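You operate a simulated robot arm through the tools that you are given. There is no shell and no other tool. Be economical: measure what you need, move in short steps, check, and stop when the job is done.

You are at the controls of a simulated robot arm. One attempt, no reset.

## Task
Rivet the grey strap buckle, put it in the buckle tray and lay the black one in the nest.
Fine: one stroke of the lever; leave the slide out.

It is judged by the outcome, as a careful person would: the job done as asked, and still so three seconds after it is handed in. It fails if anything else is knocked over, pushed out of place, dropped, spilled or broken.

## Robot
A 7-joint arm with a two-finger parallel gripper, fixed in place. Base frame: the origin is at the foot of the arm, x ahead of it, y to its left, z up; the work surface is at about z = 0. Readings come in m, degrees, newtons and seconds.
With the tool pointing down near the work surface it reaches from about 0.24 to 0.62 m from the base axis. Its first joint turns from -66.0 to 66.0 degrees. Payload 2.6 kg.
The TCP is the grasp point between the finger pads, 0.03 m short of the fingertips. In the tool frame z runs along the fingers and y along their closing line. Largest opening 0.094 m; finger width 0.028, thickness 0.01; the body of the gripper, 0.05 by 0.096 m, starts 0.055 m behind the TCP.
Orientation is that of the tool frame in the base frame, as a unit quaternion [w, x, y, z]. With the fingers straight down and closing along the base's y, the tool's x points along the base's -x, its y along +y and its z along -z.

## Interface
- The arm moves only by the tool drive_tool. Its argument "plan" is a list that holds one entry, the list of rows, each a list of 7 numbers: the turn, a rotation vector about the tool's x, y, z in degrees, then the shift along the tool's x, y, z in cm, then the gripper command, from -1 (fully open) to 1 (shut), values between in proportion. In form: [[[ax, ay, az, tx, ty, tz, gripper], ...]]. A call has 1 to 20 rows; each row is the pose to reach, as a shift and turn from the pose commanded when the call began, along the tool's axes at that moment. Each row takes 0.2 s and may step no farther than 0.05 m and 8.6 degrees from the row before; otherwise, or with a gripper value out of range, the whole call is refused. Where a pose cannot be reached the arm comes as near as it can. A force on the tool above 40 N (or 10 N above the force at the start of the call, whichever is more), or a blocked arm, ends the call early, and 0.2 s more pass. The fingers move at their own pace (about 0.072 m/s each) and stop on an object; they squeeze with about 36 N. The grip force told is the motor's: it shows also when the fingers shut on nothing. Time passes only in rows, and 0.2 s behind the last, so rows that repeat a pose let the fingers close. It gives the time, the measured TCP pose, the force on the tool (base axes), the opening and the grip force at its end, in the units of the frame above (readings bear some noise).
- Cameras (640 x 400 px; columns grow to the right, rows downward): "scene" is fixed at [0.0501, 0.4415, 0.5707]; the picture's right is [-0.64, -0.77, 0.00], its down [-0.38, 0.32, -0.87] and it looks along [0.67, -0.56, -0.50] (base axes); focal length 242 px, centre (320, 200). "wrist" rides on the gripper at [-0.037, 0, -0.058] in the tool frame; the picture's right is [0.00, -1.00, 0.00], its down [0.97, 0.00, -0.24] and it looks along [0.24, 0.00, 0.97] (tool axes); focal length 218 px, centre (320, 200). There is no depth. A picture from a camera that has moved, and an enlarged one, comes with that camera's place and axes in the base frame and with its lens.
- snapshot(camera): a new picture of that camera. No time passes.
- zoom(camera, box): a new picture of the part [left, top, right, bottom] of that camera's present view, enlarged. No time passes.
- sign_off(): hands the job in; it is judged then, once.

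Work in short steps. Places have to be worked out from the pictures, the camera data and where the tool is seen: move nearer, look again, correct. Check each grasp and each placing, and mend what went wrong. You have 120 turns and 84 pictures in all, those below and enlarged ones among them. Open the gripper and draw the arm clear of the work before you hand the job in, unless the task says otherwise; then end with one line.

The tools are called by a JSON object that holds its "name" and its "arguments". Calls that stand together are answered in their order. drive_tool: Moves the arm, as the interface text tells. Its arguments: {"type":"object","properties":{"plan":{"type":"array"}},"required":["plan"]} The other tools are called the same way: snapshot (camera) takes a picture; zoom (camera, box) takes an enlarged picture of a part of a camera's view; sign_off () hands the job in.

At the start:

```text
clock: 0.0
eef_pos: [0.2209, 0.197, 0.4644]
tcp_rot: [0.0, 0.0, 1.0, -0.001]
contact_force: [1.1, 0.1, 0.1]
grip_width: 0.0939
gripper_force: 0.1
```

scene: 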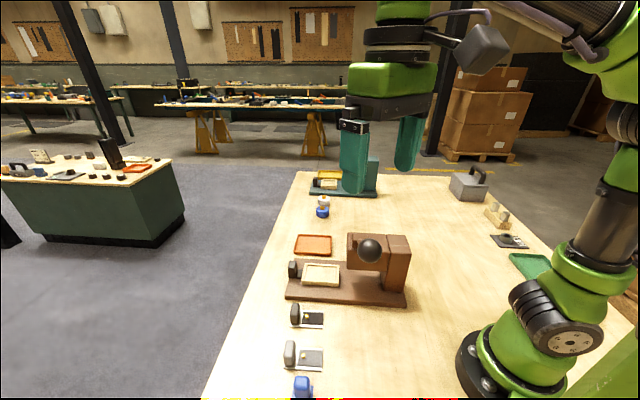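
wrist: 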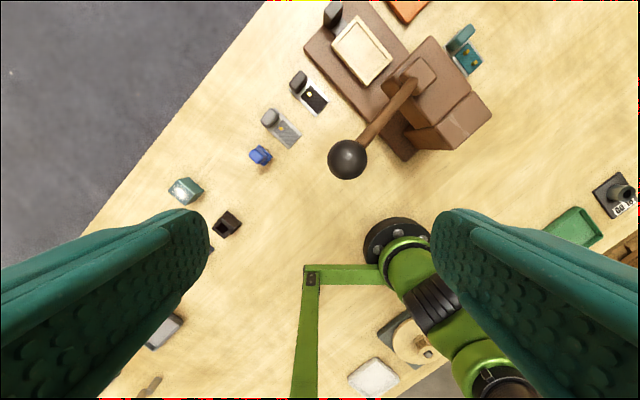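

I start by looking closer at the press, the buckles and the trays.

{"name": "zoom", "arguments": {"camera": "scene", "box": [270, 220, 430, 400]}}

{"name": "zoom", "arguments": {"camera": "scene", "box": [280, 160, 560, 290]}}

{"name": "zoom", "arguments": {"camera": "wrist", "box": [220, 0, 520, 190]}}

```text
2.22 times, centred on (350, 310) of scene
camera zoom: at [0.0501, 0.4415, 0.5707], right [-0.64, -0.77, 0.0], down [-0.38, 0.32, -0.87], along [0.67, -0.56, -0.5], focal length 538 px, centre (253, -44)
```

zoom: 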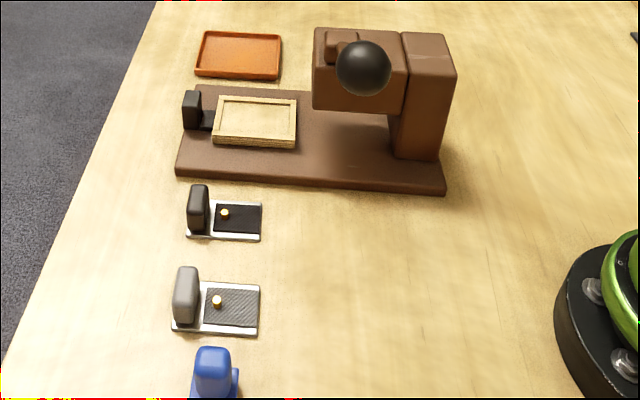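

```text
2.29 times, centred on (420, 225) of scene
camera zoom: at [0.0501, 0.4415, 0.5707], right [-0.64, -0.77, 0.0], down [-0.38, 0.32, -0.87], along [0.67, -0.56, -0.5], focal length 554 px, centre (91, 143)
```

zoom: 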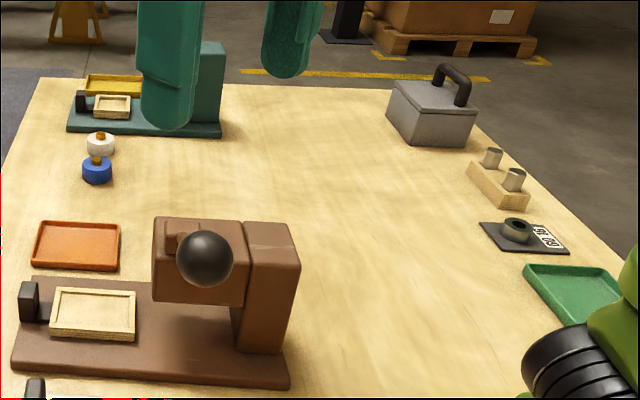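

```text
2.11 times, centred on (370, 95) of wrist
camera zoom: at [0.257, 0.197, 0.5238], right [0.0, -1.0, 0.0], down [-0.97, 0.0, 0.24], along [-0.24, 0.0, -0.97], focal length 460 px, centre (215, 421)
```

zoom: 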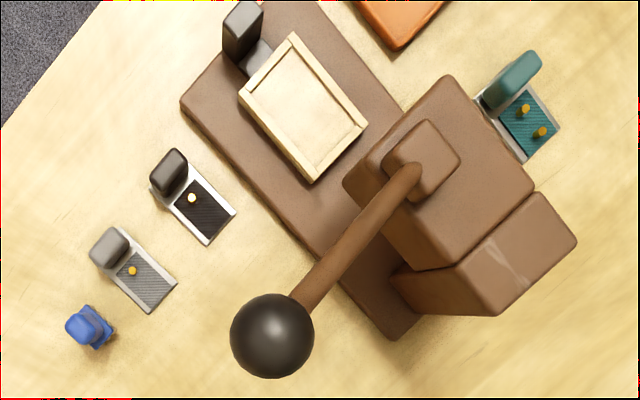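

The brown press stands at about 45° (its slide runs towards (+x,+y), and the nest is out). The lever ball is near (0.24, 0.17, 0.285). I'll move over the work to look at the nest, trays and buckles from above.

{"name": "drive_tool", "arguments": {"plan": [[[0, 0, 0, -4, -2, 0, -1], [0, 0, 0, -8, -4, 0, -1], [0, 0, 0, -12, -6, 0, -1], [0, 0, 0, -16, -8, 0, -1], [0, 0, 0, -20, -10, 0, -1], [0, 0, 0, -20, -10, 0, -1]]]}}

{"name": "snapshot", "arguments": {"camera": "wrist"}}

{"name": "snapshot", "arguments": {"camera": "scene"}}

```text
clock: 1.4
eef_pos: [0.4084, 0.0924, 0.4557]
tcp_rot: [0.002, 0.0, 1.0, 0.001]
contact_force: [-0.3, 0.0, 0.1]
grip_width: 0.0945
gripper_force: 0.1
out of reach, approached as far as the arm can: row 5, 6
```

```text
78 pictures are left
camera wrist: at [0.4439, 0.0928, 0.514], right [0.0, -1.0, 0.0], down [-0.97, 0.0, 0.24], along [-0.24, 0.0, -0.97], focal length 218 px, centre (320, 200)
```

wrist: 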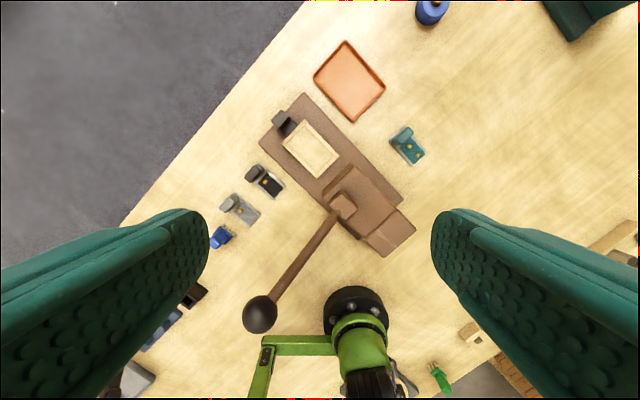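

```text
77 pictures are left
```

scene: 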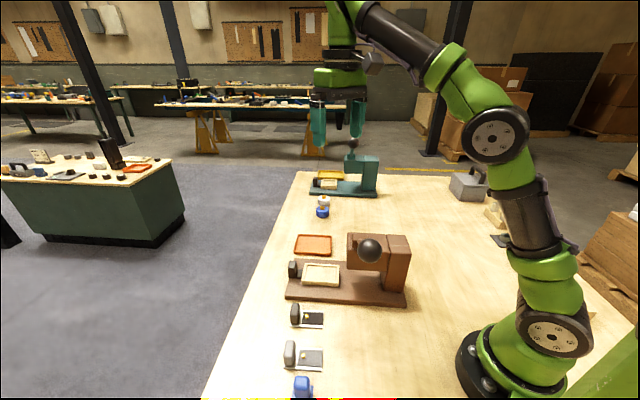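

{"name": "zoom", "arguments": {"camera": "wrist", "box": [200, 20, 440, 270]}}

{"name": "zoom", "arguments": {"camera": "scene", "box": [280, 150, 420, 240]}}

```text
1.60 times, centred on (320, 145) of wrist
camera zoom: at [0.4439, 0.0928, 0.514], right [0.0, -1.0, 0.0], down [-0.97, 0.0, 0.24], along [-0.24, 0.0, -0.97], focal length 349 px, centre (320, 288)
```

zoom: 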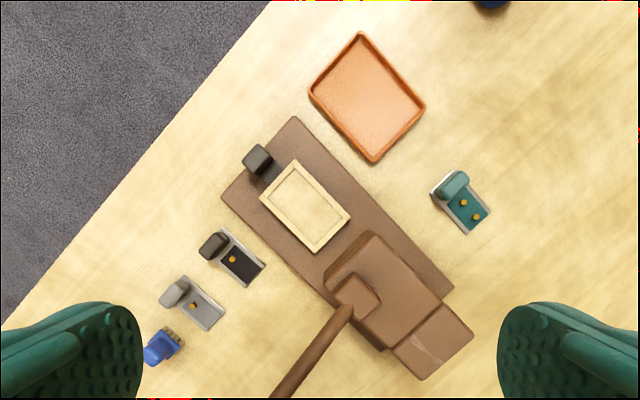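

```text
4.44 times, centred on (350, 195) of scene
camera zoom: at [0.0501, 0.4415, 0.5707], right [-0.64, -0.77, 0.0], down [-0.38, 0.32, -0.87], along [0.67, -0.56, -0.5], focal length 1077 px, centre (187, 222)
```

zoom: 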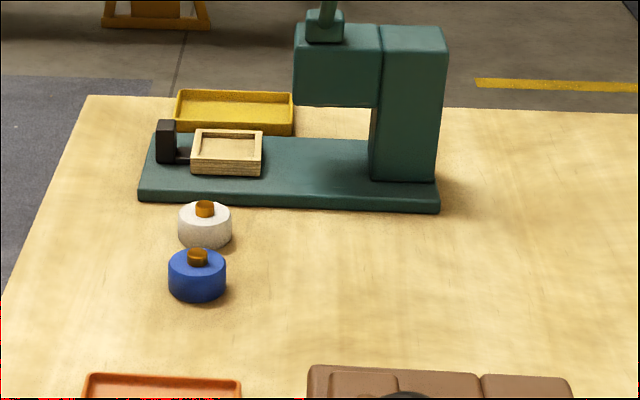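

The orange tray by the brown press is the buckle tray; the teal press with the yellow tray belongs to the caps. I'm now going lower over the two buckles to measure them and their tabs.

{"name": "drive_tool", "arguments": {"plan": [[[0, 0, 0, 2, 4, 1, -1], [0, 0, 0, 4, 8, 2, -1], [0, 0, 0, 6, 12, 4, -1], [0, 0, 0, 7, 14, 8, -1], [0, 0, 0, 7, 15, 12, -1], [0, 0, 0, 7, 15, 16, -1], [0, 0, 0, 7, 15, 20, -1], [0, 0, 0, 7, 15, 20, -1]]]}}

{"name": "snapshot", "arguments": {"camera": "wrist"}}

```text
clock: 3.2
eef_pos: [0.3371, 0.2421, 0.2569]
tcp_rot: [0.0, 0.001, 1.0, 0.0]
contact_force: [-0.1, 0.3, -0.7]
grip_width: 0.0942
gripper_force: 0.1
```

```text
74 pictures are left
camera wrist: at [0.3748, 0.2434, 0.3147], right [0.0, -1.0, 0.0], down [-0.97, 0.0, 0.24], along [-0.24, 0.0, -0.97], focal length 218 px, centre (320, 200)
```

wrist: 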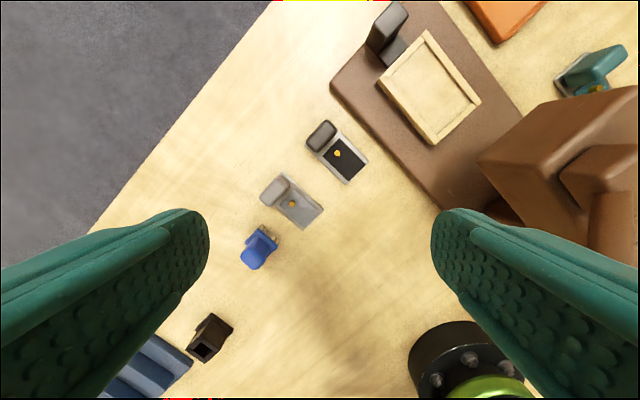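

{"name": "zoom", "arguments": {"camera": "wrist", "box": [220, 100, 400, 290]}}

{"name": "zoom", "arguments": {"camera": "wrist", "box": [310, 0, 530, 160]}}

```text
2.11 times, centred on (310, 195) of wrist
camera zoom: at [0.3748, 0.2434, 0.3147], right [0.0, -1.0, 0.0], down [-0.97, 0.0, 0.24], along [-0.24, 0.0, -0.97], focal length 460 px, centre (341, 210)
```

zoom: 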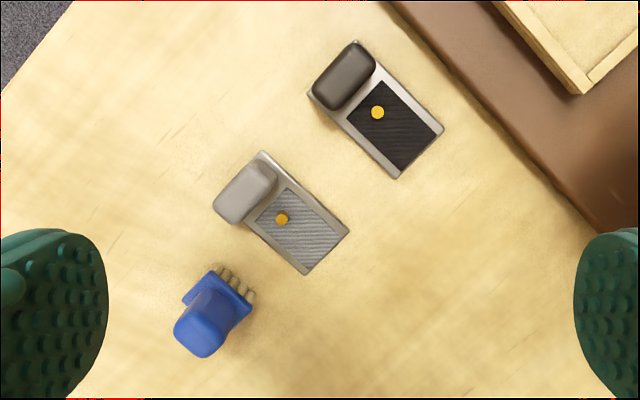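

```text
2.50 times, centred on (420, 80) of wrist
camera zoom: at [0.3748, 0.2434, 0.3147], right [0.0, -1.0, 0.0], down [-0.97, 0.0, 0.24], along [-0.24, 0.0, -0.97], focal length 546 px, centre (70, 500)
```

zoom: 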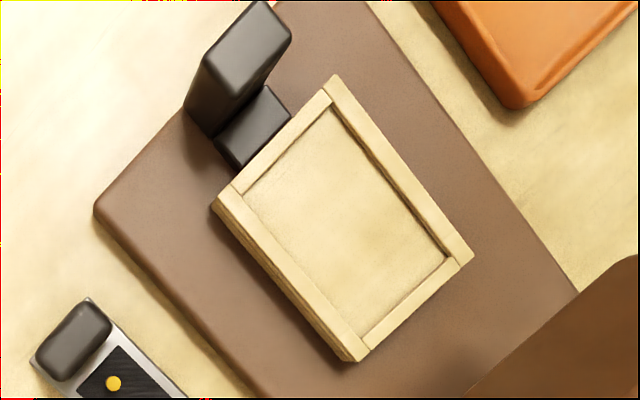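

Both buckles are parallel to the nest (about 46°), with tabs thin along that line and about 56 mm tall. I'm turning the tool 46° so the fingers close along the slide line, and hovering over the grey tab at about (0.318, 0.302).

{"name": "drive_tool", "arguments": {"plan": [[[0, 0, 8, 0.3, 1, 1, 0.2], [0, 0, 16, 0.6, 2, 3, 0.2], [0, 0, 24, 0.9, 3, 5, 0.2], [0, 0, 32, 1.2, 4, 7, 0.2], [0, 0, 40, 1.6, 5, 9, 0.2], [0, 0, 46, 1.9, 6, 12.7, 0.2], [0, 0, 46, 1.9, 6, 12.7, 0.2]]]}}

{"name": "snapshot", "arguments": {"camera": "wrist"}}

{"name": "zoom", "arguments": {"camera": "scene", "box": [230, 240, 430, 400]}}

```text
clock: 4.8
eef_pos: [0.3177, 0.3035, 0.129]
tcp_rot: [0.0, 0.391, 0.92, 0.0]
contact_force: [-0.3, 0.0, 0.4]
grip_width: 0.0375
gripper_force: 0.0
```

```text
71 pictures are left
camera wrist: at [0.3428, 0.2771, 0.1861], right [-0.72, -0.69, 0.0], down [-0.67, 0.7, 0.24], along [-0.17, 0.17, -0.97], focal length 218 px, centre (320, 200)
```

wrist: 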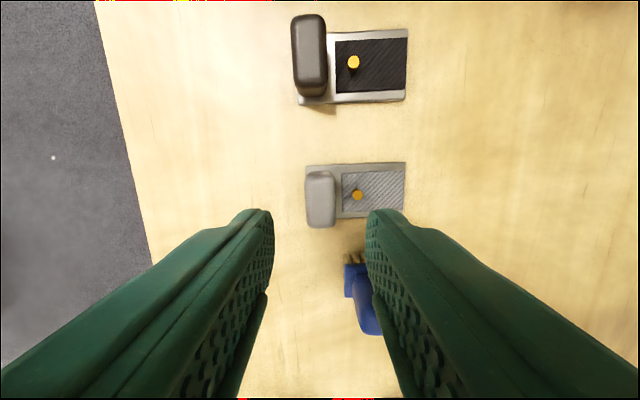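

```text
2.50 times, centred on (330, 320) of scene
camera zoom: at [0.0501, 0.4415, 0.5707], right [-0.64, -0.77, 0.0], down [-0.38, 0.32, -0.87], along [0.67, -0.56, -0.5], focal length 606 px, centre (295, -100)
```

zoom: 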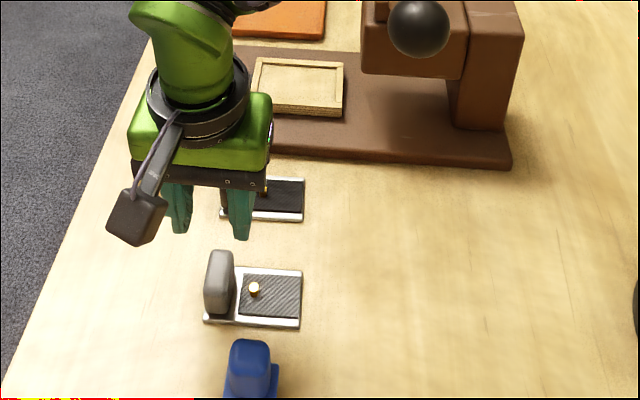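

The tab lies on the finger line, centred under the TCP at (0.318, 0.302). I'm narrowing the opening a little to stay clear of the rivet, descending to z≈0.052 and closing.

{"name": "drive_tool", "arguments": {"plan": [[[0, 0, 0, 0, 0, 2.5, 0.32], [0, 0, 0, 0, 0, 5, 0.32], [0, 0, 0, 0, 0, 7.7, 0.32], [0, 0, 0, 0, 0, 7.7, 0.32]]]}}

{"name": "snapshot", "arguments": {"camera": "wrist"}}

```text
clock: 5.8
eef_pos: [0.3181, 0.3016, 0.0507]
tcp_rot: [0.0, 0.392, 0.92, 0.0]
contact_force: [0.8, 0.1, 0.7]
grip_width: 0.032
gripper_force: 0.1
```

```text
69 pictures are left
camera wrist: at [0.3442, 0.2754, 0.1089], right [-0.72, -0.69, 0.0], down [-0.67, 0.7, 0.24], along [-0.17, 0.17, -0.97], focal length 218 px, centre (320, 200)
```

wrist: 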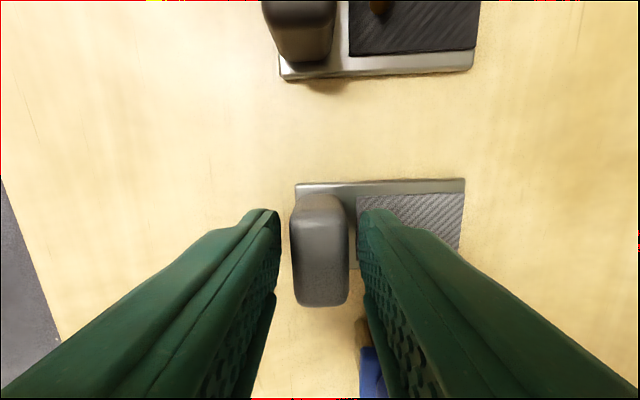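

The tab sits between the pads. Closing now, then lifting a little.

{"name": "drive_tool", "arguments": {"plan": [[[0, 0, 0, 0, 0, 0, 1], [0, 0, 0, 0, 0, 0, 1], [0, 0, 0, 0, 0, 0, 1], [0, 0, 0, 0, 0, -3, 1], [0, 0, 0, 0, 0, -7, 1], [0, 0, 0, 0, 0, -11, 1], [0, 0, 0, 0, 0, -11, 1]]]}}

{"name": "snapshot", "arguments": {"camera": "wrist"}}

{"name": "snapshot", "arguments": {"camera": "scene"}}

```text
clock: 7.4
eef_pos: [0.3185, 0.3006, 0.1626]
tcp_rot: [-0.001, 0.391, 0.92, 0.0]
contact_force: [0.5, -0.1, -0.1]
grip_width: 0.0209
gripper_force: 36.8
```

```text
68 pictures are left
camera wrist: at [0.3428, 0.2743, 0.2206], right [-0.72, -0.69, 0.0], down [-0.67, 0.7, 0.24], along [-0.17, 0.17, -0.97], focal length 218 px, centre (320, 200)
```

wrist: 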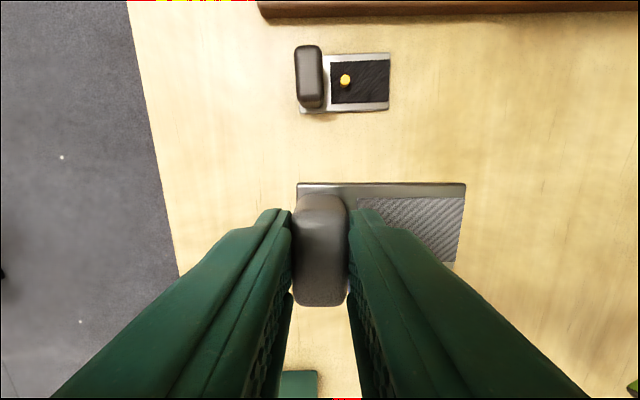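

```text
67 pictures are left
```

scene: 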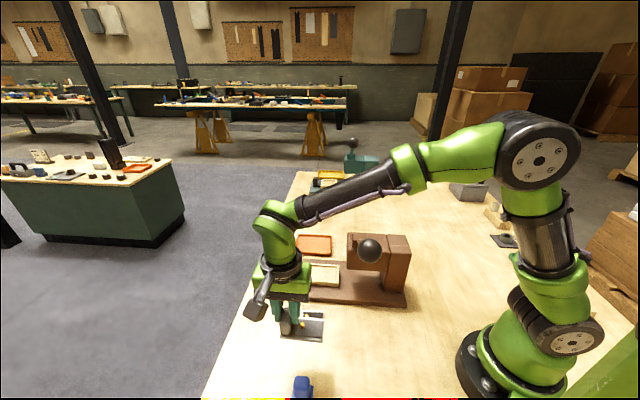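

The buckle is held squarely (0.021 m tab), and its plate centre is at TCP −0.030 along the slide line. I'm moving it at this height to above the nest, at TCP ≈ (0.462, 0.138).

{"name": "drive_tool", "arguments": {"plan": [[[0, 0, 0, -4, -0.2, -1, 1], [0, 0, 0, -8, -0.4, -1, 1], [0, 0, 0, -12, -0.6, -1, 1], [0, 0, 0, -16, -0.8, -1, 1], [0, 0, 0, -19.5, -1, -1, 1], [0, 0, 0, -21.8, -1.05, -0.5, 1], [0, 0, 0, -21.8, -1.05, 0, 1]]]}}

{"name": "snapshot", "arguments": {"camera": "wrist"}}

{"name": "snapshot", "arguments": {"camera": "scene"}}

```text
clock: 9.0
eef_pos: [0.4635, 0.1392, 0.1626]
tcp_rot: [0.0, 0.392, 0.92, 0.0]
contact_force: [0.4, -0.2, -0.8]
grip_width: 0.0212
gripper_force: 35.9
```

```text
66 pictures are left
camera wrist: at [0.4887, 0.1124, 0.2202], right [-0.72, -0.69, 0.0], down [-0.67, 0.7, 0.24], along [-0.17, 0.17, -0.97], focal length 218 px, centre (320, 200)
```

wrist: 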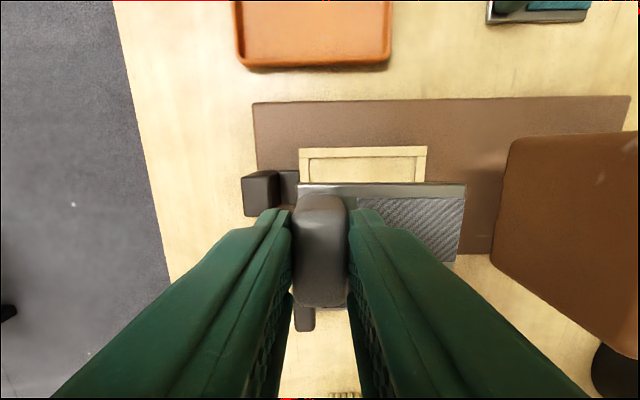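

```text
65 pictures are left
```

scene: 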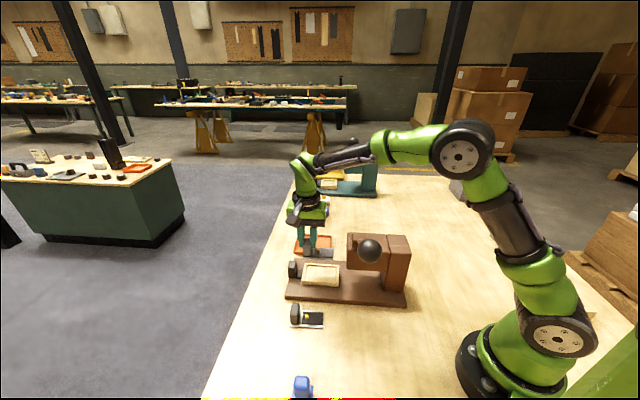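

I'm zooming to compare the plate with the nest rim before going down.

{"name": "zoom", "arguments": {"camera": "wrist", "box": [230, 130, 480, 330]}}

{"name": "zoom", "arguments": {"camera": "scene", "box": [270, 210, 420, 310]}}

```text
2.00 times, centred on (355, 230) of wrist
camera zoom: at [0.4887, 0.1124, 0.2202], right [-0.72, -0.69, 0.0], down [-0.67, 0.7, 0.24], along [-0.17, 0.17, -0.97], focal length 436 px, centre (250, 140)
```

zoom: 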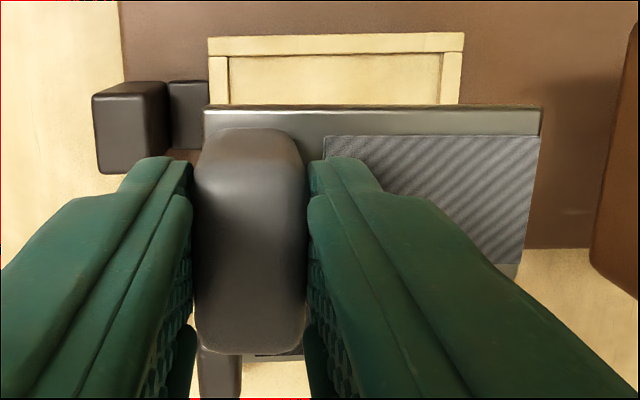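

```text
4.00 times, centred on (345, 260) of scene
camera zoom: at [0.0502, 0.4415, 0.5707], right [-0.64, -0.77, 0.0], down [-0.38, 0.32, -0.87], along [0.67, -0.56, -0.5], focal length 969 px, centre (220, -40)
```

zoom: 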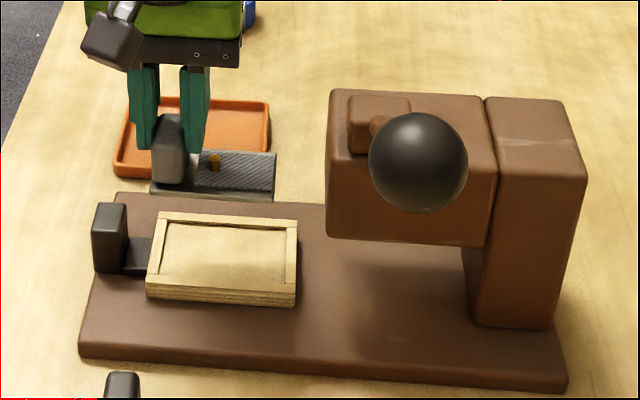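

The line-wise offset is about 4 mm, but the sideways offset is uncertain because the plate hides the near rim. I'm backing off 5 cm sideways to see the whole nest.

{"name": "drive_tool", "arguments": {"plan": [[[0, 0, 0, 2.5, -0.3, 0, 1], [0, 0, 0, 5, -0.35, 0, 1], [0, 0, 0, 5, -0.35, 0, 1]]]}}

{"name": "zoom", "arguments": {"camera": "wrist", "box": [230, 60, 480, 220]}}

```text
clock: 9.8
eef_pos: [0.427, 0.1709, 0.1605]
tcp_rot: [0.0, 0.391, 0.92, 0.001]
contact_force: [-0.4, 0.0, -1.4]
grip_width: 0.0211
gripper_force: 35.9
```

```text
2.50 times, centred on (355, 140) of wrist
camera zoom: at [0.4519, 0.144, 0.2197], right [-0.72, -0.69, 0.0], down [-0.67, 0.7, 0.24], along [-0.17, 0.17, -0.97], focal length 546 px, centre (232, 350)
```

zoom: 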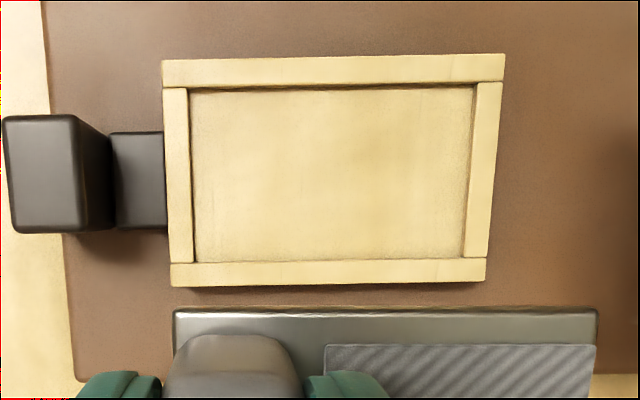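

In this frame the nest centre is at tool x −4.87 cm, aligned lengthwise with the plate within 0.5 mm, and turned by about −0.7°. I'm moving back over it and lowering until the plate is just above the rim.

{"name": "drive_tool", "arguments": {"plan": [[[0, 0, -0.65, -2.6, 0, 0, 1], [0, 0, -0.65, -5.12, 0, 1, 1], [0, 0, -0.65, -5.12, 0, 3, 1], [0, 0, -0.65, -5.12, 0, 5.5, 1], [0, 0, -0.65, -5.12, 0, 5.9, 1], [0, 0, -0.65, -5.12, 0, 5.9, 1]]]}}

{"name": "snapshot", "arguments": {"camera": "wrist"}}

{"name": "zoom", "arguments": {"camera": "scene", "box": [270, 210, 420, 310]}}

```text
clock: 11.2
eef_pos: [0.4639, 0.135, 0.1039]
tcp_rot: [0.0, 0.386, 0.923, 0.0]
contact_force: [-0.9, 0.5, -1.5]
grip_width: 0.0212
gripper_force: 36.2
```

```text
61 pictures are left
camera wrist: at [0.4879, 0.1091, 0.1617], right [-0.71, -0.7, 0.0], down [-0.68, 0.69, 0.24], along [-0.17, 0.17, -0.97], focal length 218 px, centre (320, 200)
```

wrist: 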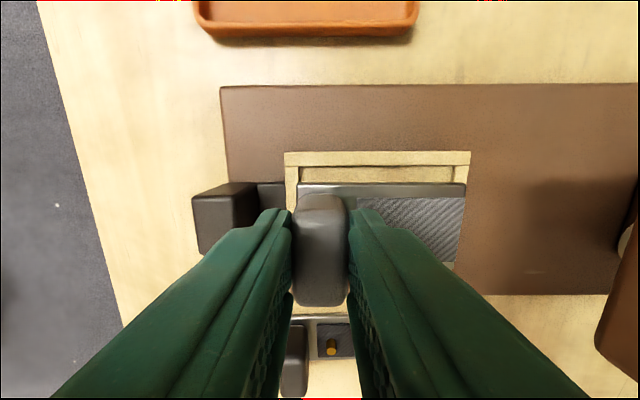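

```text
4.00 times, centred on (345, 260) of scene
camera zoom: at [0.0502, 0.4415, 0.5707], right [-0.64, -0.77, 0.0], down [-0.38, 0.32, -0.87], along [0.67, -0.56, -0.5], focal length 969 px, centre (220, -40)
```

zoom: 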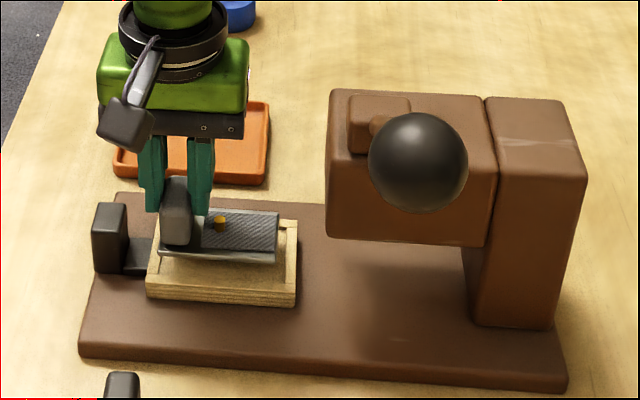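

Lengthwise the alignment is good; sideways the plate is still about 2 mm too near, so I correct that and lower to just at the rim.

{"name": "drive_tool", "arguments": {"plan": [[[0, 0, 0, -0.22, -0.05, 0, 1], [0, 0, 0, -0.22, -0.05, 0.7, 1], [0, 0, 0, -0.22, -0.05, 0.7, 1]]]}}

{"name": "zoom", "arguments": {"camera": "wrist", "box": [240, 130, 500, 330]}}

{"name": "zoom", "arguments": {"camera": "scene", "box": [285, 230, 365, 300]}}

```text
clock: 12.0
eef_pos: [0.4631, 0.1342, 0.0972]
tcp_rot: [0.0, 0.386, 0.922, 0.0]
contact_force: [-0.3, -0.9, -1.1]
grip_width: 0.0213
gripper_force: 35.6
```

```text
2.00 times, centred on (370, 230) of wrist
camera zoom: at [0.4886, 0.1079, 0.1546], right [-0.71, -0.7, 0.0], down [-0.68, 0.69, 0.24], along [-0.17, 0.17, -0.97], focal length 436 px, centre (220, 140)
```

zoom: 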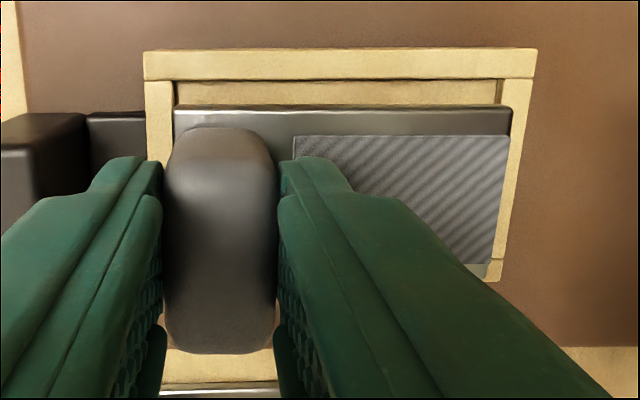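

```text
5.71 times, centred on (325, 265) of scene
camera zoom: at [0.0502, 0.4415, 0.5707], right [-0.64, -0.77, 0.0], down [-0.38, 0.32, -0.87], along [0.67, -0.56, -0.5], focal length 1384 px, centre (291, -171)
```

zoom: 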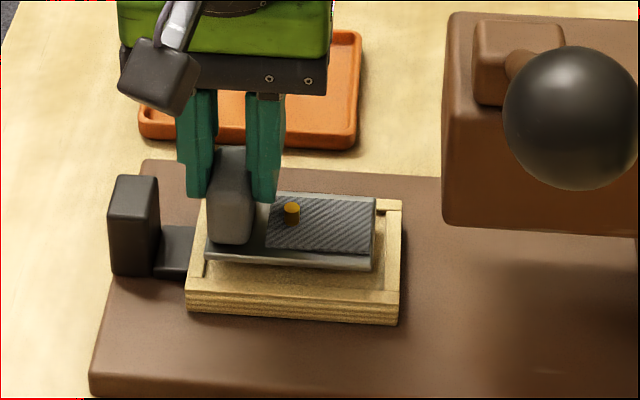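

The two views disagree by a few millimetres on the sideways position, so I zoom in tighter.

{"name": "zoom", "arguments": {"camera": "scene", "box": [305, 255, 349, 290]}}

{"name": "zoom", "arguments": {"camera": "wrist", "box": [400, 140, 520, 290]}}

```text
11.43 times, centred on (327, 272) of scene
camera zoom: at [0.0502, 0.4415, 0.5707], right [-0.64, -0.77, 0.0], down [-0.38, 0.32, -0.87], along [0.67, -0.56, -0.5], focal length 2769 px, centre (240, -629)
```

zoom: 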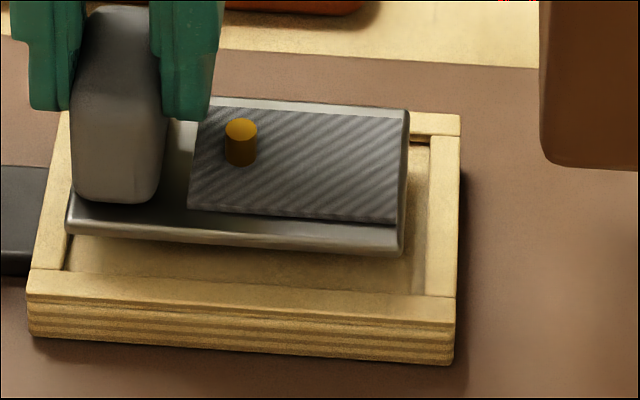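

```text
2.67 times, centred on (460, 215) of wrist
camera zoom: at [0.4886, 0.1079, 0.1546], right [-0.71, -0.7, 0.0], down [-0.68, 0.69, 0.24], along [-0.17, 0.17, -0.97], focal length 582 px, centre (-53, 160)
```

zoom: 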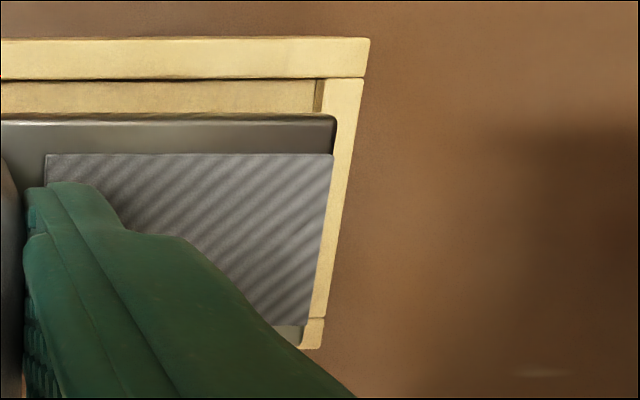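

Both views show the plate about 1–2 mm too far outward along the slide line, with sideways nearly centred. I shift −1.3 mm along y and −1 mm in x, then lower to rim height.

{"name": "drive_tool", "arguments": {"plan": [[[0, 0, 0, -0.1, -0.13, 0, 1], [0, 0, 0, -0.1, -0.13, 0.3, 1], [0, 0, 0, -0.1, -0.13, 0.5, 1], [0, 0, 0, -0.1, -0.13, 0.5, 1]]]}}

{"name": "zoom", "arguments": {"camera": "scene", "box": [305, 255, 349, 290]}}

{"name": "zoom", "arguments": {"camera": "wrist", "box": [260, 130, 500, 290]}}

```text
clock: 13.0
eef_pos: [0.4633, 0.1325, 0.0916]
tcp_rot: [-0.001, 0.385, 0.923, 0.0]
contact_force: [-0.9, -0.5, -0.9]
grip_width: 0.0212
gripper_force: 36.1
```

```text
11.43 times, centred on (327, 272) of scene
camera zoom: at [0.0502, 0.4415, 0.5707], right [-0.64, -0.77, 0.0], down [-0.38, 0.32, -0.87], along [0.67, -0.56, -0.5], focal length 2769 px, centre (240, -629)
```

zoom: 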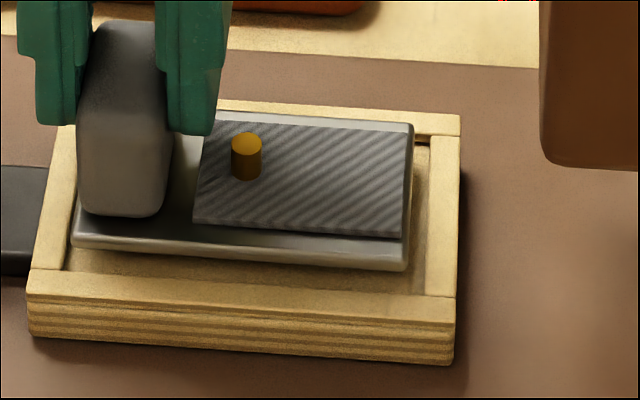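

```text
2.50 times, centred on (380, 210) of wrist
camera zoom: at [0.4881, 0.1065, 0.1492], right [-0.71, -0.7, 0.0], down [-0.68, 0.69, 0.24], along [-0.17, 0.17, -0.97], focal length 546 px, centre (170, 175)
```

zoom: 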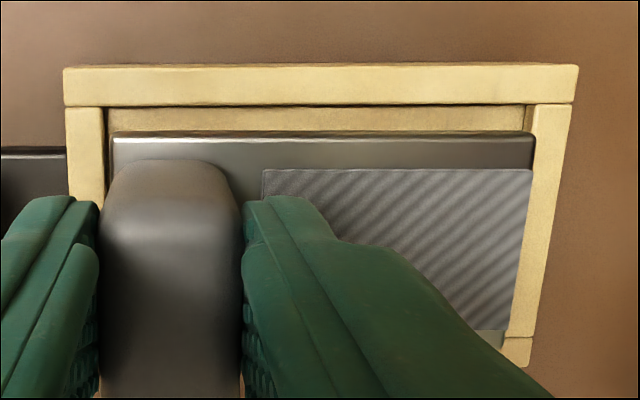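

Now centred within about a millimetre. I'm lowering in small steps until the buckle seats.

{"name": "drive_tool", "arguments": {"plan": [[[0, 0, 0, 0, 0, 0.2, 1], [0, 0, 0, 0, 0, 0.4, 1], [0, 0, 0, 0, 0, 0.5, 1], [0, 0, 0, 0, 0, 0.5, 1]]]}}

{"name": "zoom", "arguments": {"camera": "scene", "box": [305, 255, 349, 290]}}

```text
clock: 14.0
eef_pos: [0.462, 0.1327, 0.0871]
tcp_rot: [0.0, 0.386, 0.923, 0.001]
contact_force: [0.4, 0.4, -0.8]
grip_width: 0.021
gripper_force: 36.2
```

```text
11.43 times, centred on (327, 272) of scene
camera zoom: at [0.0502, 0.4415, 0.5707], right [-0.64, -0.77, 0.0], down [-0.38, 0.32, -0.87], along [0.67, -0.56, -0.5], focal length 2769 px, centre (240, -629)
```

zoom: 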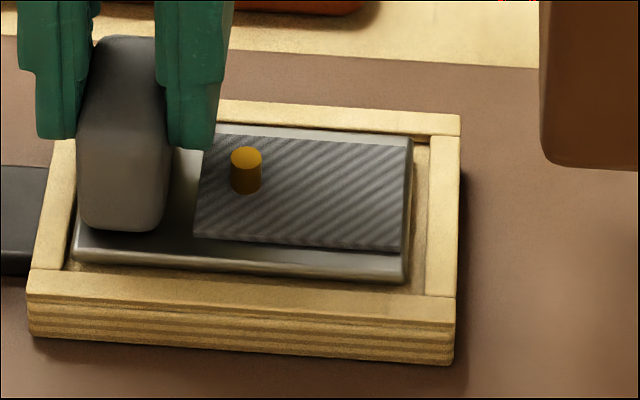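

Still no contact and the plate is entering the rim. Continuing down.

{"name": "drive_tool", "arguments": {"plan": [[[0, 0, 0, 0, 0, 0.2, 1], [0, 0, 0, 0, 0, 0.35, 1], [0, 0, 0, 0, 0, 0.35, 1]]]}}

{"name": "zoom", "arguments": {"camera": "scene", "box": [305, 255, 349, 290]}}

```text
clock: 14.8
eef_pos: [0.464, 0.1327, 0.0833]
tcp_rot: [0.001, 0.385, 0.923, 0.001]
contact_force: [-4.9, -2.5, 10.7]
grip_width: 0.0209
gripper_force: 36.0
```

```text
11.43 times, centred on (327, 272) of scene
camera zoom: at [0.0501, 0.4415, 0.5708], right [-0.64, -0.77, 0.0], down [-0.38, 0.32, -0.87], along [0.67, -0.56, -0.5], focal length 2769 px, centre (240, -629)
```

zoom: 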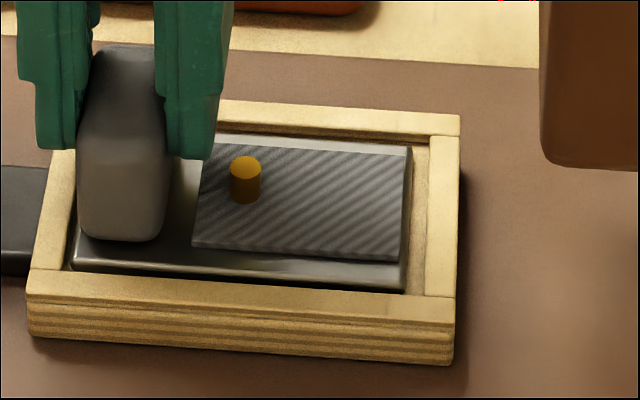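

Contact: 10.7 N up and a slight push inward, so the plate touches the outer wall. I shift it 1.5 mm inward and see whether the side force goes.

{"name": "drive_tool", "arguments": {"plan": [[[0, 0, 0, 0, -0.1, -0.05, 1], [0, 0, 0, 0, -0.18, 0, 1], [0, 0, 0, 0, -0.18, 0.05, 1], [0, 0, 0, 0, -0.18, 0.05, 1]]]}}

{"name": "zoom", "arguments": {"camera": "scene", "box": [305, 255, 349, 290]}}

{"name": "zoom", "arguments": {"camera": "wrist", "box": [260, 130, 500, 290]}}

```text
clock: 15.8
eef_pos: [0.4611, 0.1316, 0.0836]
tcp_rot: [0.003, 0.386, 0.922, 0.001]
contact_force: [-0.7, 1.9, 25.0]
grip_width: 0.0211
gripper_force: 35.7
```

```text
11.43 times, centred on (327, 272) of scene
camera zoom: at [0.05, 0.4415, 0.5708], right [-0.64, -0.77, 0.0], down [-0.38, 0.32, -0.87], along [0.67, -0.56, -0.5], focal length 2769 px, centre (240, -629)
```

zoom: 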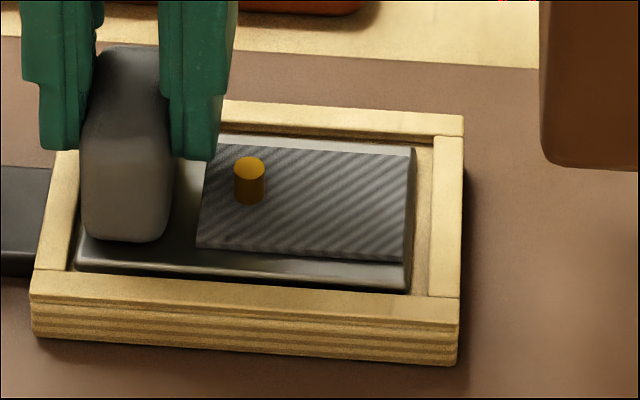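

```text
2.50 times, centred on (380, 210) of wrist
camera zoom: at [0.4873, 0.106, 0.1409], right [-0.71, -0.7, 0.0], down [-0.68, 0.69, 0.24], along [-0.16, 0.17, -0.97], focal length 546 px, centre (170, 175)
```

zoom: 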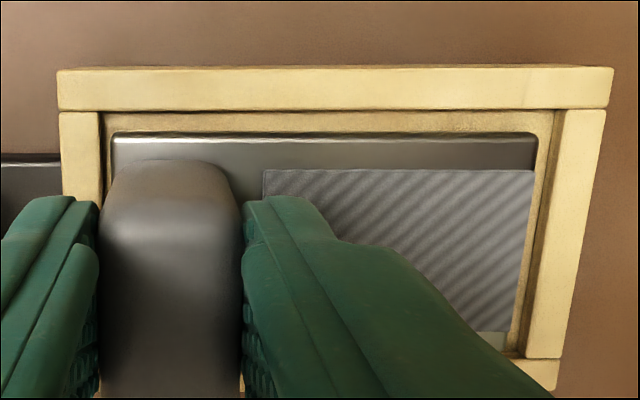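

The plate lies inside the rim on the floor of the nest (the slide even moved 1 mm with it). I ease off and open a little.

{"name": "drive_tool", "arguments": {"plan": [[[0, 0, 0, 0, 0, -0.12, 1], [0, 0, 0, 0, 0, -0.12, 0.3], [0, 0, 0, 0, 0, -0.12, 0.3], [0, 0, 0, 0, 0, -0.12, 0.3]]]}}

{"name": "zoom", "arguments": {"camera": "scene", "box": [305, 255, 349, 290]}}

```text
clock: 16.8
eef_pos: [0.4604, 0.13, 0.0818]
tcp_rot: [0.0, 0.386, 0.923, 0.001]
contact_force: [0.8, 0.4, -1.0]
grip_width: 0.033
gripper_force: 0.1
```

```text
11.43 times, centred on (327, 272) of scene
camera zoom: at [0.0501, 0.4415, 0.5707], right [-0.64, -0.77, 0.0], down [-0.38, 0.32, -0.87], along [0.67, -0.56, -0.5], focal length 2769 px, centre (240, -629)
```

zoom: 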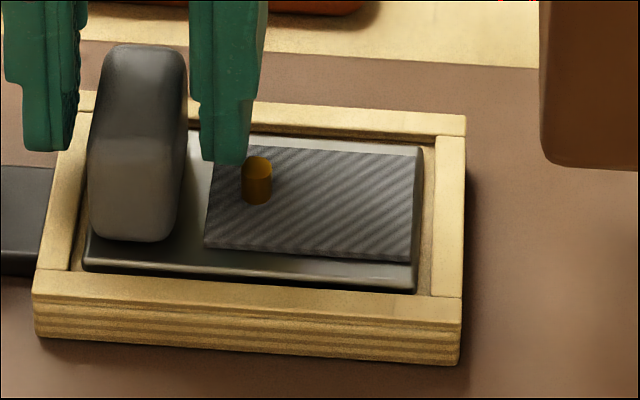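

Grey buckle is seated in the nest. I lift off, turn the tool 90° (fingers to flank the slide handle, camera outward) and hover over the handle at about (0.494, 0.170).

{"name": "drive_tool", "arguments": {"plan": [[[0, 0, 0, 0, 0, -3, 0.3], [0, 0, 0, 0, 0, -7, 0.3], [0, 0, -8, 0, 0.5, -9, 0.2], [0, 0, -16, 0, 1, -10, 0], [0, 0, -24, 0, 1.5, -10, 0], [0, 0, -32, 0.1, 2, -10, 0], [0, 0, -40, 0.2, 2.5, -10, 0], [0, 0, -48, 0.2, 3, -10, 0], [0, 0, -56, 0.3, 3.5, -10, 0], [0, 0, -64, 0.4, 4, -10, 0], [0, 0, -72, 0.4, 4.5, -10, 0], [0, 0, -80, 0.5, 5, -10, 0], [0, 0, -88, 0.5, 5.2, -10, 0], [0, 0, -90, 0.5, 5.2, -10, 0], [0, 0, -90, 0.5, 5.2, -10, 0]]]}}

{"name": "snapshot", "arguments": {"camera": "wrist"}}

{"name": "zoom", "arguments": {"camera": "scene", "box": [270, 190, 430, 310]}}

```text
clock: 20.0
eef_pos: [0.4952, 0.1707, 0.1851]
tcp_rot: [0.0, -0.381, 0.925, -0.001]
contact_force: [0.1, 0.9, -0.4]
grip_width: 0.0468
gripper_force: 0.0
```

```text
48 pictures are left
camera wrist: at [0.5215, 0.1979, 0.2423], right [0.7, -0.71, 0.0], down [-0.69, -0.68, 0.24], along [-0.17, -0.17, -0.97], focal length 218 px, centre (320, 200)
```

wrist: 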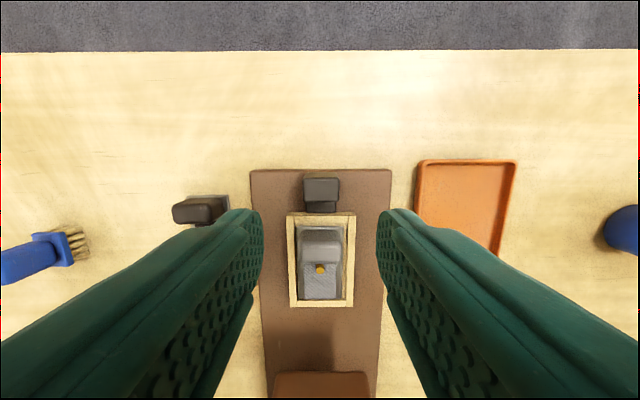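

```text
3.33 times, centred on (350, 250) of scene
camera zoom: at [0.0501, 0.4415, 0.5707], right [-0.64, -0.77, 0.0], down [-0.38, 0.32, -0.87], along [0.67, -0.56, -0.5], focal length 808 px, centre (220, 33)
```

zoom: 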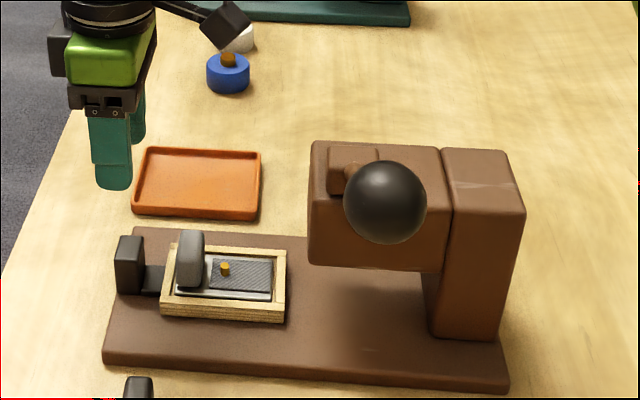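

The handle is right under the TCP (about 3 mm outward). I'm descending to z≈0.077 with fingers flanking it, then closing.

{"name": "drive_tool", "arguments": {"plan": [[[0, 0, 0, -0.3, 0.15, 4, 0], [0, 0, 0, -0.3, 0.15, 8, 0], [0, 0, 0, -0.3, 0.15, 10.8, 0], [0, 0, 0, -0.3, 0.15, 10.8, 0]]]}}

{"name": "snapshot", "arguments": {"camera": "wrist"}}

{"name": "zoom", "arguments": {"camera": "scene", "box": [270, 190, 430, 310]}}

```text
clock: 21.0
eef_pos: [0.4963, 0.1738, 0.0773]
tcp_rot: [-0.001, -0.38, 0.925, 0.0]
contact_force: [-0.6, -0.5, 0.3]
grip_width: 0.0471
gripper_force: 0.1
```

```text
46 pictures are left
camera wrist: at [0.5218, 0.2, 0.1349], right [0.7, -0.71, 0.0], down [-0.69, -0.68, 0.24], along [-0.17, -0.17, -0.97], focal length 218 px, centre (320, 200)
```

wrist: 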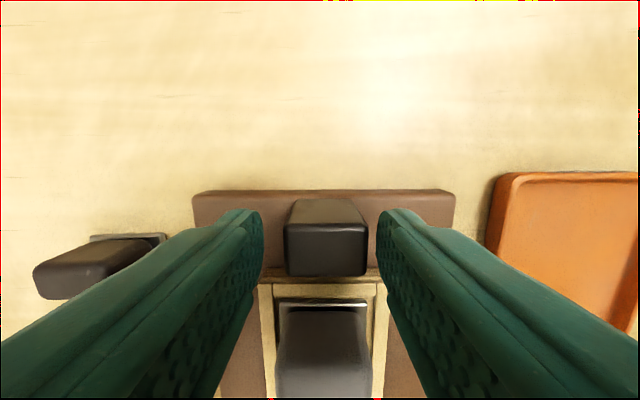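

```text
3.33 times, centred on (350, 250) of scene
camera zoom: at [0.0501, 0.4415, 0.5707], right [-0.64, -0.77, 0.0], down [-0.38, 0.32, -0.87], along [0.67, -0.56, -0.5], focal length 808 px, centre (220, 33)
```

zoom: 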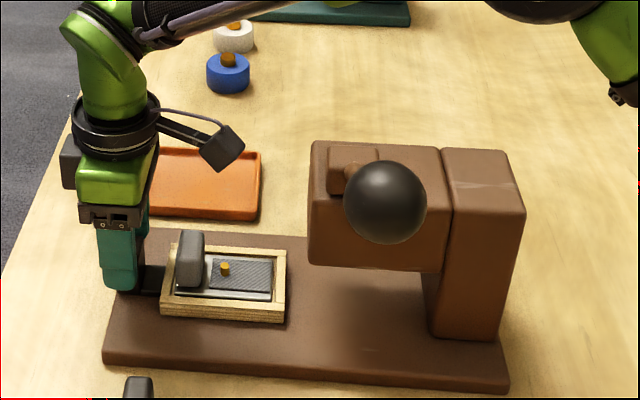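

The handle is between the fingers. The box sticking out of the hand towards the press would hit the head on the way in, so I tilt the tool 40° outward about the TCP before gripping.

{"name": "drive_tool", "arguments": {"plan": [[[0, 8, 0, 0, 0, 0, 0], [0, 16, 0, -0.1, 0, 0, 0], [0, 24, 0, -0.2, 0, 0, 0], [0, 32, 0, -0.2, 0, 0, 0], [0, 40, 0, -0.2, 0, 0.2, 0], [0, 40, 0, -0.2, 0, 0.2, 0]]]}}

{"name": "snapshot", "arguments": {"camera": "wrist"}}

{"name": "zoom", "arguments": {"camera": "scene", "box": [250, 170, 430, 310]}}

```text
clock: 22.4
eef_pos: [0.4927, 0.1504, 0.1032]
tcp_rot: [-0.264, -0.37, 0.884, -0.112]
contact_force: [0.3, 0.5, 0.2]
grip_width: 0.0472
gripper_force: 0.1
out of reach, approached as far as the arm can: row 4, 5, 6
```

```text
44 pictures are left
camera wrist: at [0.5361, 0.1959, 0.1311], right [0.71, -0.7, 0.0], down [-0.48, -0.48, 0.73], along [-0.52, -0.52, -0.68], focal length 218 px, centre (320, 200)
```

wrist: 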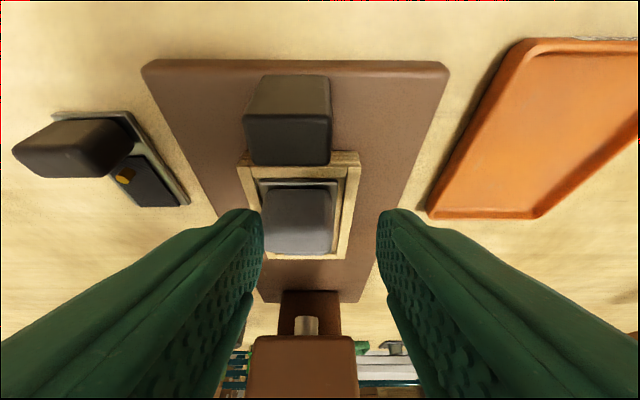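

```text
2.86 times, centred on (340, 240) of scene
camera zoom: at [0.0501, 0.4416, 0.5707], right [-0.64, -0.77, 0.0], down [-0.38, 0.32, -0.87], along [0.67, -0.56, -0.5], focal length 692 px, centre (263, 86)
```

zoom: 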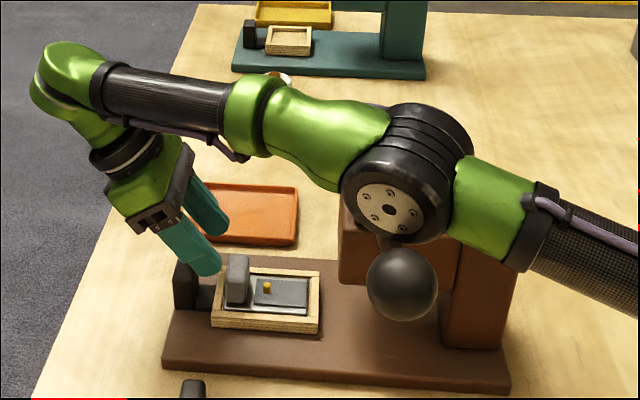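

The tilt runs out of reach here, with the elbow dropping near the press, so I back out: up first, then upright again.

{"name": "drive_tool", "arguments": {"plan": [[[0, -4, 0, 1.1, 0, -1.7, 0], [0, -8, 0, 2.2, 0, -3.4, 0], [0, -16, 0, 3.3, 0, -5, 0], [0, -24, 0, 3.3, 0, -5, 0], [0, -32, 0, 3.3, 0, -5, 0], [0, -33, 0, 3.3, 0, -5, 0], [0, -33, 0, 3.3, 0, -5, 0]]]}}

{"name": "snapshot", "arguments": {"camera": "scene"}}

```text
clock: 24.0
eef_pos: [0.4927, 0.1507, 0.1627]
tcp_rot: [-0.002, -0.385, 0.923, -0.001]
contact_force: [-1.4, 0.4, -0.2]
grip_width: 0.0472
gripper_force: 0.1
```

```text
42 pictures are left
```

scene: 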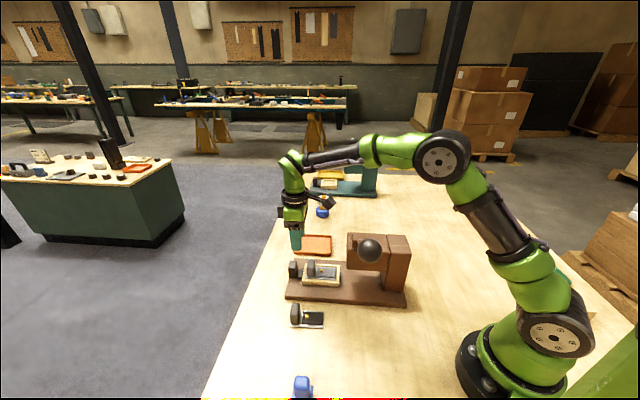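

Upright again. The plan now: yaw back so the fingers close along the slide line, shut them, and push the handle in from outside. That keeps the hand clear of the press head. I'm going to a point outside the handle, above (0.523, 0.200).

{"name": "drive_tool", "arguments": {"plan": [[[0, 0, 8, -1, 0.2, -1, 1], [0, 0, 16, -2, 0.4, -1, 1], [0, 0, 24, -3, 0.6, -1, 1], [0, 0, 32, -4, 0.8, -1, 1], [0, 0, 40, -5, 1, -1, 1], [0, 0, 48, -5.7, 1.3, 0, 1], [0, 0, 56, -5.7, 1.3, 0, 1], [0, 0, 64, -5.7, 1.3, 0, 1], [0, 0, 72, -5.7, 1.3, 0, 1], [0, 0, 80, -5.7, 1.3, 0, 1], [0, 0, 88, -5.7, 1.3, 0, 1], [0, 0, 90.3, -5.7, 1.3, 1, 1], [0, 0, 90.3, -5.7, 1.3, 2, 1], [0, 0, 90.3, -5.7, 1.3, 2, 1]]]}}

{"name": "snapshot", "arguments": {"camera": "wrist"}}

```text
clock: 27.0
eef_pos: [0.5216, 0.2029, 0.142]
tcp_rot: [0.0, 0.383, 0.924, -0.002]
contact_force: [-0.3, 0.4, -0.2]
grip_width: 0.0
gripper_force: 33.1
```

```text
41 pictures are left
camera wrist: at [0.5477, 0.1768, 0.1999], right [-0.71, -0.71, 0.0], down [-0.69, 0.69, 0.24], along [-0.17, 0.17, -0.97], focal length 218 px, centre (320, 200)
```

wrist: 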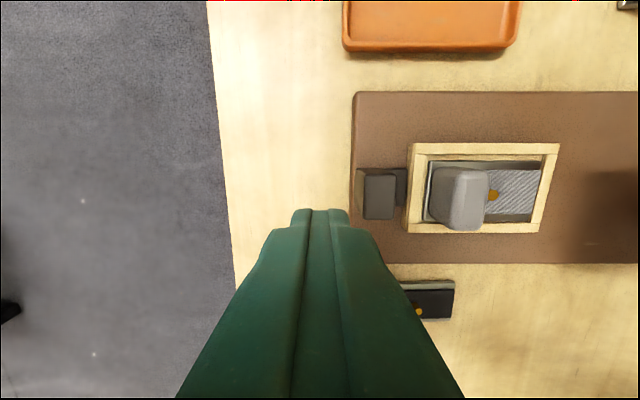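

The handle sits 1.0 cm to −x and 3.5 cm inward of the closed fingers. I line up and lower to z≈0.072.

{"name": "drive_tool", "arguments": {"plan": [[[0, 0, 0, -0.5, 0, 2, 1], [0, 0, 0, -1, 0, 4.5, 1], [0, 0, 0, -1, 0, 7, 1], [0, 0, 0, -1, 0, 7, 1]]]}}

{"name": "snapshot", "arguments": {"camera": "wrist"}}

{"name": "zoom", "arguments": {"camera": "scene", "box": [250, 170, 430, 310]}}

```text
clock: 28.0
eef_pos: [0.53, 0.1929, 0.0726]
tcp_rot: [0.0, 0.382, 0.924, -0.002]
contact_force: [0.4, -0.4, -1.1]
grip_width: 0.0
gripper_force: 33.2
```

```text
40 pictures are left
camera wrist: at [0.5548, 0.1682, 0.1306], right [-0.71, -0.71, 0.0], down [-0.69, 0.69, 0.24], along [-0.17, 0.17, -0.97], focal length 218 px, centre (320, 200)
```

wrist: 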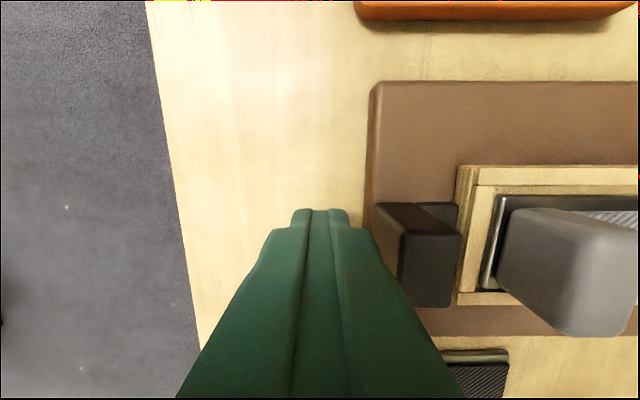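

```text
2.86 times, centred on (340, 240) of scene
camera zoom: at [0.0501, 0.4415, 0.5707], right [-0.64, -0.77, 0.0], down [-0.38, 0.32, -0.87], along [0.67, -0.56, -0.5], focal length 692 px, centre (263, 86)
```

zoom: 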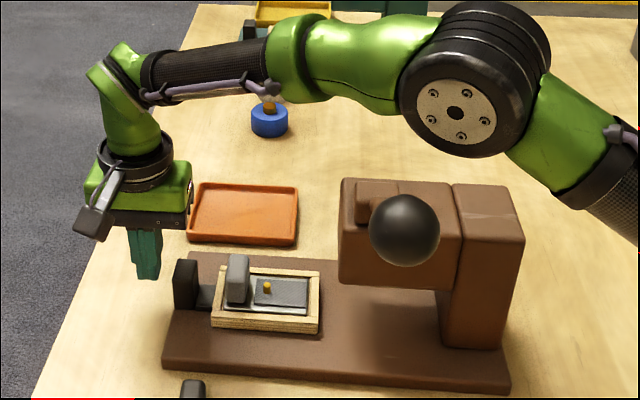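

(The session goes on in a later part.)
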